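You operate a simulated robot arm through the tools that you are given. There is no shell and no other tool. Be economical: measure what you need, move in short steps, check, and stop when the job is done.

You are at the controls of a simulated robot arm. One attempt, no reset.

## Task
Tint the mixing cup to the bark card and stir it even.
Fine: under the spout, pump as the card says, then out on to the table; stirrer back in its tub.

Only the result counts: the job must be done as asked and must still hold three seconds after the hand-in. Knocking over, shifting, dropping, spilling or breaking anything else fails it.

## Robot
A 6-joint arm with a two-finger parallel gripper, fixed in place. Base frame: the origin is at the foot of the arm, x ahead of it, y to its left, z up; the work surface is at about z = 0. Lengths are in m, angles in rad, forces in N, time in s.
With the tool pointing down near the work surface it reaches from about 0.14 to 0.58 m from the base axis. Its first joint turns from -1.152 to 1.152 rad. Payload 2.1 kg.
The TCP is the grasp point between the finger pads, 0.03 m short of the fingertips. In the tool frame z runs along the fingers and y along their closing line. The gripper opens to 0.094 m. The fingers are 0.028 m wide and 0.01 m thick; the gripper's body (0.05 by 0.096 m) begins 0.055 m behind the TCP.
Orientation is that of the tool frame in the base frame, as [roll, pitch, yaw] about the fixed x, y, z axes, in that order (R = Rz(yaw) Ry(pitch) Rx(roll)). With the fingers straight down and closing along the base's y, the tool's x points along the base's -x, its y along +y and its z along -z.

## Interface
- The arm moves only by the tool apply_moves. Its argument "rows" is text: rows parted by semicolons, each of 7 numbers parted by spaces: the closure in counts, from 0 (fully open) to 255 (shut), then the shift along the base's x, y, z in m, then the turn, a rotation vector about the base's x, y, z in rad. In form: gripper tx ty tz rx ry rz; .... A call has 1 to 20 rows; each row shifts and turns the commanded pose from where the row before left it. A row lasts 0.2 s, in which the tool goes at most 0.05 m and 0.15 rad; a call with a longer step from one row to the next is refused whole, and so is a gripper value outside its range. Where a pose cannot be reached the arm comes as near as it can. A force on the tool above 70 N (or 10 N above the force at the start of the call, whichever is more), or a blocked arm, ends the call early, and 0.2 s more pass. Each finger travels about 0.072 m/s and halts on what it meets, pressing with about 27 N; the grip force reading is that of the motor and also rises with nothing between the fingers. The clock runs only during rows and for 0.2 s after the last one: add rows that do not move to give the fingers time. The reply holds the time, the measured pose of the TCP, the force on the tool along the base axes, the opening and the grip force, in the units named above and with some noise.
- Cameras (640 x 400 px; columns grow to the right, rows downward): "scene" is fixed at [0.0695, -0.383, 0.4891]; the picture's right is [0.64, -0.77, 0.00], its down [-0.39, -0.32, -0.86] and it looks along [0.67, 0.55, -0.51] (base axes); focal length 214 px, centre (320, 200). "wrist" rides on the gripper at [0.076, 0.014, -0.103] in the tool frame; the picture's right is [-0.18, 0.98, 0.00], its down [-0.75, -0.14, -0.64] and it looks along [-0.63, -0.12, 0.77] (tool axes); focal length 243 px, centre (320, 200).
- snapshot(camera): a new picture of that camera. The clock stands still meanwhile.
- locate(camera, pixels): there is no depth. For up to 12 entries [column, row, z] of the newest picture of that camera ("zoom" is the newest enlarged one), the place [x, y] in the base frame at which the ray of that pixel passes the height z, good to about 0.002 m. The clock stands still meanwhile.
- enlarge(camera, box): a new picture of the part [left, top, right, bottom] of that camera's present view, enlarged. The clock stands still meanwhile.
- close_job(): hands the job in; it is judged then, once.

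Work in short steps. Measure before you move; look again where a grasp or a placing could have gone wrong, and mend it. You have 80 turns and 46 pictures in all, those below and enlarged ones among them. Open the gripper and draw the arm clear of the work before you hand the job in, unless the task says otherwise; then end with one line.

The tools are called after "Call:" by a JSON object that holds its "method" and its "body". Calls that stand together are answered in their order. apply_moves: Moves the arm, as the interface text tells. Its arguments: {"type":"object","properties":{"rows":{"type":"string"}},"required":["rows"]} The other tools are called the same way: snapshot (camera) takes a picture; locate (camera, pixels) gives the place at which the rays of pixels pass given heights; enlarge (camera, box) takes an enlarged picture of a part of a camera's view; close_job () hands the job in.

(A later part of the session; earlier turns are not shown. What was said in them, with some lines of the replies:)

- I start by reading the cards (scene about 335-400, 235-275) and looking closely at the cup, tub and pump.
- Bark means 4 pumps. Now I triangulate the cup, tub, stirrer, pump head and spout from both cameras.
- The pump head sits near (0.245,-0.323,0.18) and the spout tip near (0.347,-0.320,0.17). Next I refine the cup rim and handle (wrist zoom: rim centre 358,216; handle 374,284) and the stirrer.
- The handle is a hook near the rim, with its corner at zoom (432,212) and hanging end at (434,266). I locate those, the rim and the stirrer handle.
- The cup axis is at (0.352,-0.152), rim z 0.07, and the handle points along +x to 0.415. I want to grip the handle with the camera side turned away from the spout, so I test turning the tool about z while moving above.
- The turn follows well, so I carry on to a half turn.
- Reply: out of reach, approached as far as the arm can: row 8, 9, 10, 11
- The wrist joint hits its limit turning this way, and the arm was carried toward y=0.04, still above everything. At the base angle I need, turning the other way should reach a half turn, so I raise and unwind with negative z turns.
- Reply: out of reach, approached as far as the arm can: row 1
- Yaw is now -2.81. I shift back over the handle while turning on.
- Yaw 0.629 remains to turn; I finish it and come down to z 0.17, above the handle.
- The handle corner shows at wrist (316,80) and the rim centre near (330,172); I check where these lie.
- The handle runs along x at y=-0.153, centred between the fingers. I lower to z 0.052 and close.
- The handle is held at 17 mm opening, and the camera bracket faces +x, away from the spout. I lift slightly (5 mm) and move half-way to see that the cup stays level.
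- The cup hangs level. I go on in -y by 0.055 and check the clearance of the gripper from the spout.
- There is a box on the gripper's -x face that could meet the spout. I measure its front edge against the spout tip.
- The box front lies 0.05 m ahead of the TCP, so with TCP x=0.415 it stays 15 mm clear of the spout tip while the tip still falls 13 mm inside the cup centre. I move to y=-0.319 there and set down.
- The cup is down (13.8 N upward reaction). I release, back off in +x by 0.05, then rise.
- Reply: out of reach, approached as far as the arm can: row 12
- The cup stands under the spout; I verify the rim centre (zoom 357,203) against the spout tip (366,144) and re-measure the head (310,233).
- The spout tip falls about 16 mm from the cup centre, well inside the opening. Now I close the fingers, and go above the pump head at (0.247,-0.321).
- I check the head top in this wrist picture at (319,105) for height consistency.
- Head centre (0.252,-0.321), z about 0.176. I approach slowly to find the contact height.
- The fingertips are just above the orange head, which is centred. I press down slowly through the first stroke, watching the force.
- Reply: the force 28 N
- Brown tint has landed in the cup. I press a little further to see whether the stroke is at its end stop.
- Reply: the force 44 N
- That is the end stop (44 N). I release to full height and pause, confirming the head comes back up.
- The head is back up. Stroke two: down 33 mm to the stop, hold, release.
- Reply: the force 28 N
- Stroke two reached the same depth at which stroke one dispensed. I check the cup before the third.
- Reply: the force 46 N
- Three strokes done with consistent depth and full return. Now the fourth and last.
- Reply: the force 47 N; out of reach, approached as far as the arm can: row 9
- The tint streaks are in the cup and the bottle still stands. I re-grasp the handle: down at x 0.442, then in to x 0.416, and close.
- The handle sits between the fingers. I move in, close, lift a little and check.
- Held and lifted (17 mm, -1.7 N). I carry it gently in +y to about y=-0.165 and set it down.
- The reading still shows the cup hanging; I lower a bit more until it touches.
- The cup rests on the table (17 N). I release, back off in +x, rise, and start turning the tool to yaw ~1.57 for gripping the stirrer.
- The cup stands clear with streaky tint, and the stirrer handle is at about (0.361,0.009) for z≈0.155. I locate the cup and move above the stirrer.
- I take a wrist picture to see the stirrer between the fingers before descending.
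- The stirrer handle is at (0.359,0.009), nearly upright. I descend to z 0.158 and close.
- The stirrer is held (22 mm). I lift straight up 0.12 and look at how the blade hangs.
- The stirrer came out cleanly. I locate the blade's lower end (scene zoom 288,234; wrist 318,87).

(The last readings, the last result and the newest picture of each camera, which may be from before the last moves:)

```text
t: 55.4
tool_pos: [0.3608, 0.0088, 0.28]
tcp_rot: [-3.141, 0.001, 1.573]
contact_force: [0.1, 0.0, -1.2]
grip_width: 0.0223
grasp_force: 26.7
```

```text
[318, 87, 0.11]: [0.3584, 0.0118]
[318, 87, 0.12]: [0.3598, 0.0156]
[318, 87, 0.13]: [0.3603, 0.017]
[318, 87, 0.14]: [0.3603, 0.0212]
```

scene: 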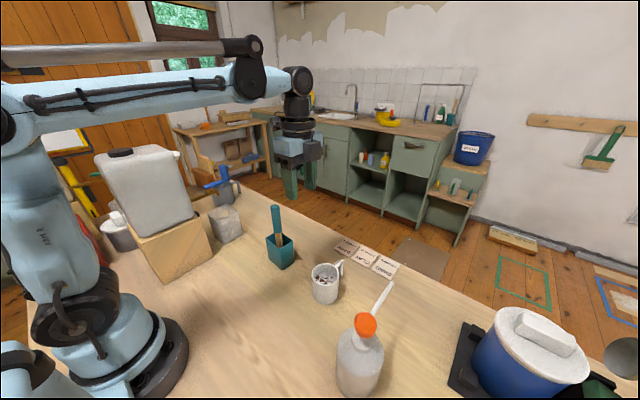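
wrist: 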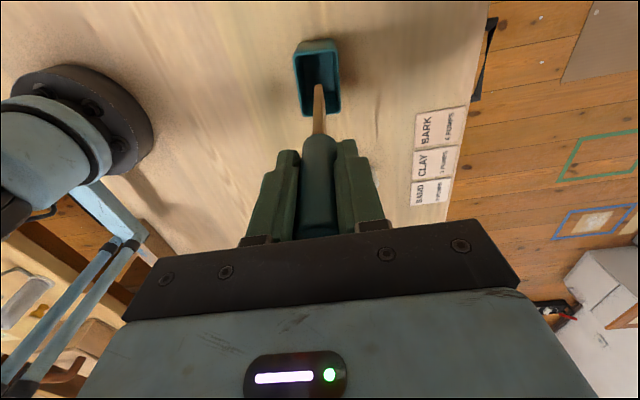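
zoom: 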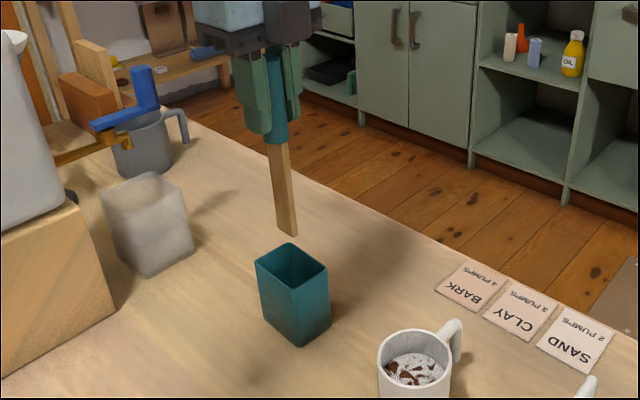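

The blade end hangs 0.162 below the TCP and 5 mm to +y. The cup centre, from the set-down pose, is (0.355,-0.164), so I move the TCP above (0.355,-0.168).

Call:
{"method": "apply_moves", "body": {"rows": "255 -0.001 -0.02 0 0 0 0;255 -0.001 -0.03 0 0 0 0;255 -0.001 -0.035 0 0 0 0;255 -0.001 -0.035 0 0 0 0;255 -0.001 -0.03 0 0 0 0;255 -0.001 -0.026 0 0 0 0;255 0 0 0 0 0 0;255 0 0 -0.03 0 0 0;255 0 0 0 0 0 0"}}

Call:
{"method": "enlarge", "body": {"camera": "scene", "box": [270, 200, 390, 310]}}

Call:
{"method": "enlarge", "body": {"camera": "wrist", "box": [240, 20, 400, 200]}}

```text
t: 57.4
tool_pos: [0.3539, -0.1675, 0.2478]
tcp_rot: [3.142, 0.001, 1.572]
contact_force: [-0.7, 0.2, -0.3]
grip_width: 0.0224
grasp_force: 27.2
```

```text
3.64 times, centred on (330, 255) of scene
```

zoom: 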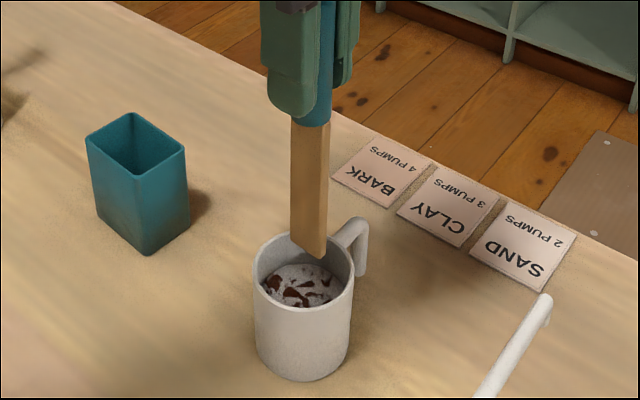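

```text
2.22 times, centred on (320, 110) of wrist
```

zoom: 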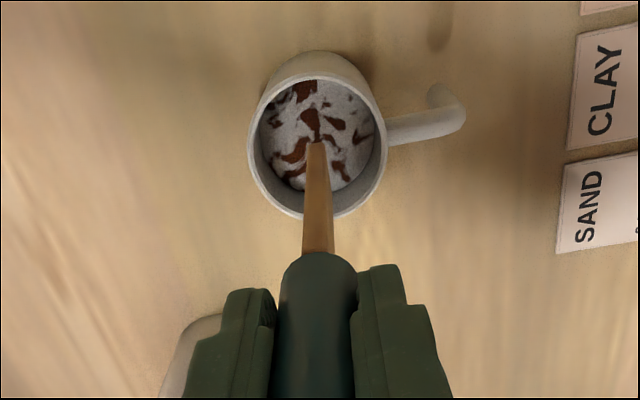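

The blade end is centred over the rim in both views. I lower it into the cup in steps to about 1 cm above its floor.

Call:
{"method": "apply_moves", "body": {"rows": "255 0 0 -0.02 0 0 0;255 0 0 -0.02 0 0 0;255 0 0 -0.015 0 0 0;255 0 0 -0.01 0 0 0;255 0 0 -0.006 0 0 0;255 0 0 0 0 0 0"}}

Call:
{"method": "enlarge", "body": {"camera": "scene", "box": [270, 200, 390, 310]}}

```text
t: 58.8
tool_pos: [0.3544, -0.1672, 0.1772]
tcp_rot: [-3.14, 0.002, 1.574]
contact_force: [-0.2, 0.5, -0.6]
grip_width: 0.022
grasp_force: 27.1
```

```text
3.64 times, centred on (330, 255) of scene
```

zoom: 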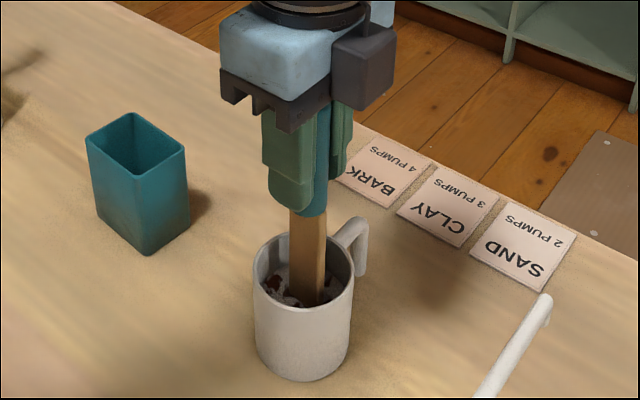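

The blade is in the liquid, no contact force. I stir in circles of 10 mm radius.

Call:
{"method": "apply_moves", "body": {"rows": "255 0.01 0 0 0 0 0;255 -0.0029 0.0071 0 0 0 0;255 -0.0071 0.0029 0 0 0 0;255 -0.0071 -0.0029 0 0 0 0;255 -0.0029 -0.0071 0 0 0 0;255 0.0029 -0.0071 0 0 0 0;255 0.0071 -0.0029 0 0 0 0;255 0.0071 0.0029 0 0 0 0;255 0.0029 0.0071 0 0 0 0;255 -0.0029 0.0071 0 0 0 0;255 -0.0071 0.0029 0 0 0 0;255 -0.0071 -0.0029 0 0 0 0;255 -0.0029 -0.0071 0 0 0 0;255 0.0029 -0.0071 0 0 0 0;255 0.0071 -0.0029 0 0 0 0;255 0.0071 0.0029 0 0 0 0;255 0.0029 0.0071 0 0 0 0;255 -0.01 0 0 0 0 0"}}

Call:
{"method": "enlarge", "body": {"camera": "scene", "box": [270, 200, 390, 310]}}

```text
t: 62.6
tool_pos: [0.3541, -0.1674, 0.1773]
tcp_rot: [3.141, 0.001, 1.573]
contact_force: [0.7, 0.6, -0.5]
grip_width: 0.0222
grasp_force: 27.5
```

```text
3.64 times, centred on (330, 255) of scene
```

zoom: 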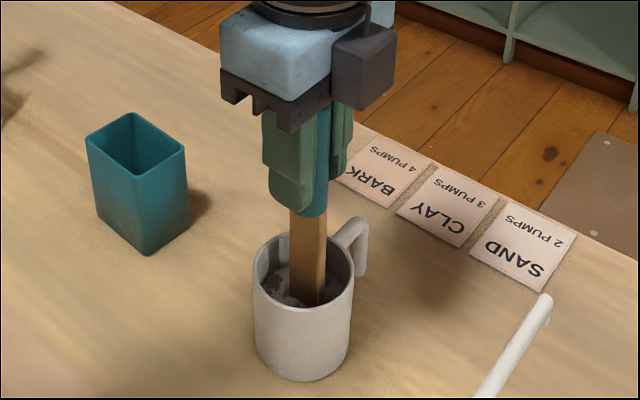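

The streaks are fading and the cup hasn't moved. I stir several more turns, in two calls.

Call:
{"method": "apply_moves", "body": {"rows": "255 0.01 0 0 0 0 0;255 -0.0029 0.0071 0 0 0 0;255 -0.0071 0.0029 0 0 0 0;255 -0.0071 -0.0029 0 0 0 0;255 -0.0029 -0.0071 0 0 0 0;255 0.0029 -0.0071 0 0 0 0;255 0.0071 -0.0029 0 0 0 0;255 0.0071 0.0029 0 0 0 0;255 0.0029 0.0071 0 0 0 0;255 -0.0029 0.0071 0 0 0 0;255 -0.0071 0.0029 0 0 0 0;255 -0.0071 -0.0029 0 0 0 0;255 -0.0029 -0.0071 0 0 0 0;255 0.0029 -0.0071 0 0 0 0;255 0.0071 -0.0029 0 0 0 0;255 0.0071 0.0029 0 0 0 0;255 0.0029 0.0071 0 0 0 0;255 -0.01 0 0 0 0 0"}}

Call:
{"method": "apply_moves", "body": {"rows": "255 0.01 0 0 0 0 0;255 -0.0029 0.0071 0 0 0 0;255 -0.0071 0.0029 0 0 0 0;255 -0.0071 -0.0029 0 0 0 0;255 -0.0029 -0.0071 0 0 0 0;255 0.0029 -0.0071 0 0 0 0;255 0.0071 -0.0029 0 0 0 0;255 0.0071 0.0029 0 0 0 0;255 0.0029 0.0071 0 0 0 0;255 -0.0029 0.0071 0 0 0 0;255 -0.0071 0.0029 0 0 0 0;255 -0.0071 -0.0029 0 0 0 0;255 -0.0029 -0.0071 0 0 0 0;255 0.0029 -0.0071 0 0 0 0;255 0.0071 -0.0029 0 0 0 0;255 0.0071 0.0029 0 0 0 0;255 0.0029 0.0071 0 0 0 0;255 -0.01 0 0 0 0 0"}}

Call:
{"method": "enlarge", "body": {"camera": "scene", "box": [300, 260, 350, 300]}}

```text
t: 66.4
tool_pos: [0.3536, -0.1682, 0.1773]
tcp_rot: [-3.14, 0.0, 1.572]
contact_force: [-0.3, 0.2, 0.2]
grip_width: 0.0222
grasp_force: 27.5
```

```text
t: 70.2
tool_pos: [0.3539, -0.1677, 0.1769]
tcp_rot: [-3.141, 0.002, 1.572]
contact_force: [-0.1, 0.9, -1.1]
grip_width: 0.0225
grasp_force: 26.6
```

```text
10.00 times, centred on (325, 280) of scene
```

zoom: 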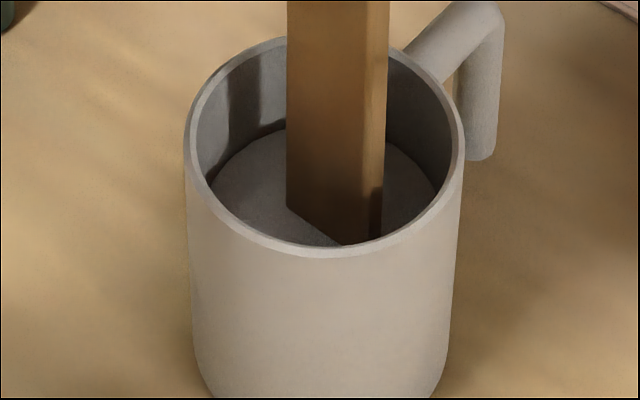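

The liquid looks uniform. I lift the stirrer straight out and look at the colour with the wrist camera.

Call:
{"method": "apply_moves", "body": {"rows": "255 0 0 0.02 0 0 0;255 0 0 0.02 0 0 0;255 0 0 0.03 0 0 0;255 0 0 0.035 0 0 0;255 0 0 0 0 0 0;255 0 0 0 0 0 0"}}

Call:
{"method": "enlarge", "body": {"camera": "wrist", "box": [240, 20, 480, 200]}}

```text
t: 71.6
tool_pos: [0.3543, -0.1675, 0.2828]
tcp_rot: [3.141, 0.002, 1.573]
contact_force: [-0.2, 0.7, -0.9]
grip_width: 0.0221
grasp_force: 26.9
```

```text
2.22 times, centred on (360, 110) of wrist
```

zoom: 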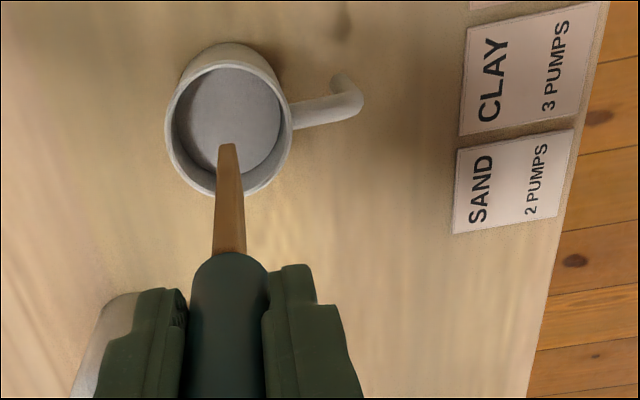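

The mix is even and streak-free. I carry the stirrer back over the tub to (0.360,0.008).

Call:
{"method": "apply_moves", "body": {"rows": "255 0.001 0.02 0 0 0 0;255 0.001 0.03 0 0 0 0;255 0.001 0.035 0 0 0 0;255 0.001 0.035 0 0 0 0;255 0.001 0.03 0 0 0 0;255 0.0005 0.0255 0 0 0 0;255 0 0 0 0 0 0;255 0 0 -0.025 0 0 0;255 0 0 0 0 0 0"}}

Call:
{"method": "enlarge", "body": {"camera": "scene", "box": [230, 150, 350, 290]}}

```text
t: 73.6
tool_pos: [0.3594, 0.0093, 0.2581]
tcp_rot: [-3.14, 0.003, 1.573]
contact_force: [-0.4, -1.3, -0.6]
grip_width: 0.0221
grasp_force: 27.1
```

```text
2.86 times, centred on (290, 220) of scene
```

zoom: 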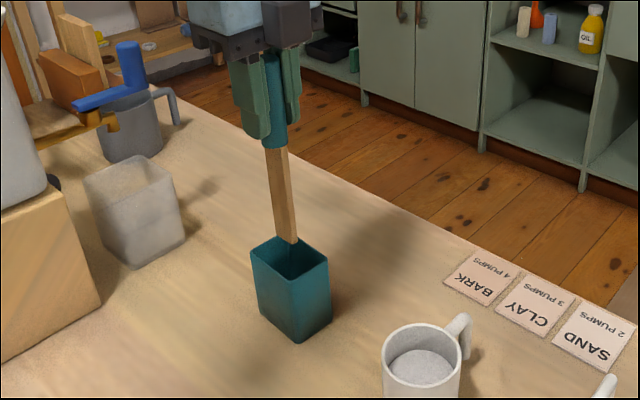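

The blade is right above the tub opening. I lower to the original depth, release, and rise.

Call:
{"method": "apply_moves", "body": {"rows": "255 0 -0.001 -0.03 0 0 0;255 0 0 -0.03 0 0 0;255 0 0 -0.02 0 0 0;255 0 0 -0.012 0 0 0;255 0 0 -0.005 0 0 0;255 0 0 0 0 0 0"}}

```text
t: 75.0
tool_pos: [0.3597, 0.0067, 0.1608]
tcp_rot: [-3.141, 0.003, 1.573]
contact_force: [-0.3, 0.2, 0.1]
grip_width: 0.022
grasp_force: 26.7
```

Call:
{"method": "apply_moves", "body": {"rows": "255 0 0 -0.0015 0 0 0;255 0 0 0 0 0 0;150 0 0 0 0 0 0;100 0 0 0 0 0 0;65 0 0 0 0 0 0;65 0 0 0 0 0 0;65 0 0 0 0 0 0;65 0 0 0.03 0 0 0;65 0 0 0.04 0 0 0;65 0 0 0.05 0 0 0;65 0 0 0.04 0 0 0;65 0 0.03 0.02 0 0 0;0 0 0.03 0 0 0 0;0 0 0 0 0 0 0"}}

Call:
{"method": "enlarge", "body": {"camera": "scene", "box": [240, 190, 410, 390]}}

Call:
{"method": "enlarge", "body": {"camera": "wrist", "box": [240, 20, 480, 240]}}

```text
t: 78.0
tool_pos: [0.3591, 0.0661, 0.3385]
tcp_rot: [3.141, 0.001, 1.57]
contact_force: [-0.2, 0.2, -0.5]
grip_width: 0.094
grasp_force: 0.0
```

```text
2.00 times, centred on (325, 290) of scene
```

zoom: 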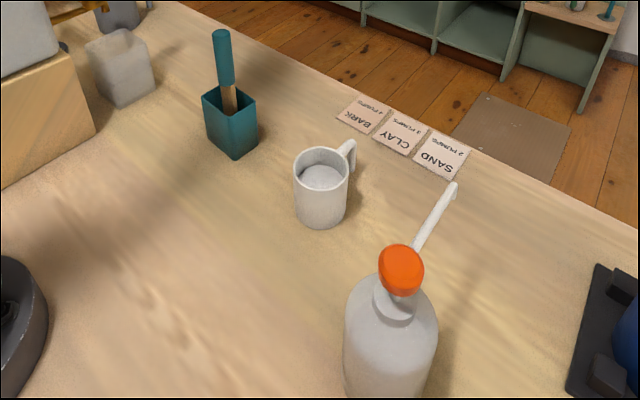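

```text
1.82 times, centred on (360, 130) of wrist
```

zoom: 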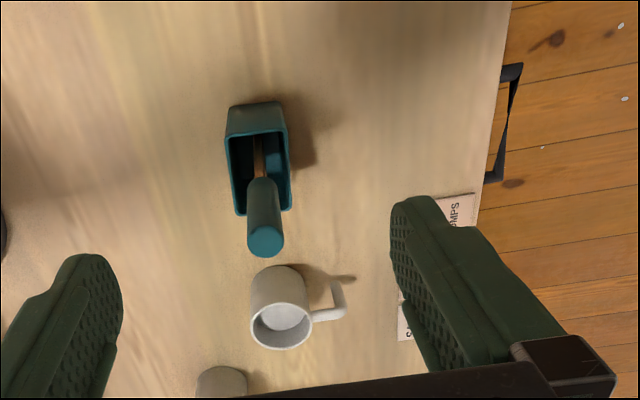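

The stirrer is back upright in its tub, cup and bottle stand. I use the last picture to compare the liquid with the cards.

Call:
{"method": "enlarge", "body": {"camera": "scene", "box": [305, 230, 405, 292]}}

```text
6.40 times, centred on (355, 261) of scene
```

zoom: 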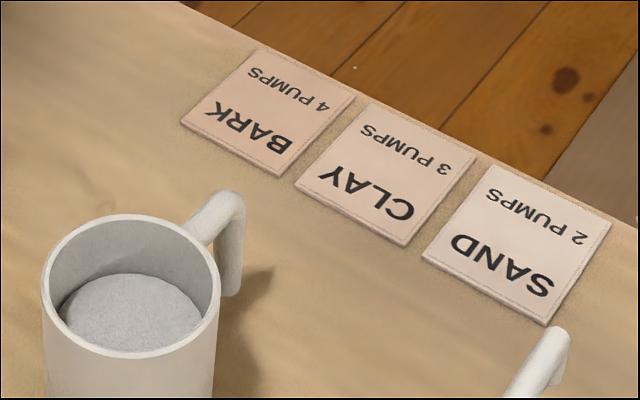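

All four strokes reached the same depth and returned fully, and the mix shows no streaks. The stirrer is in its tub and the arm is open and clear above, so I hand in.

Call:
{"method": "close_job", "body": {}}

```text
The job is handed in.
```

I gave the cup four full pumps for the bark card, moved it out onto the table and stirred until no streaks showed. The stirrer is back in its tub and nothing was knocked or spilled. I couldn't confirm the colour against the card: in the last picture the mix still looks pale grey, so the match rests on the pump count.
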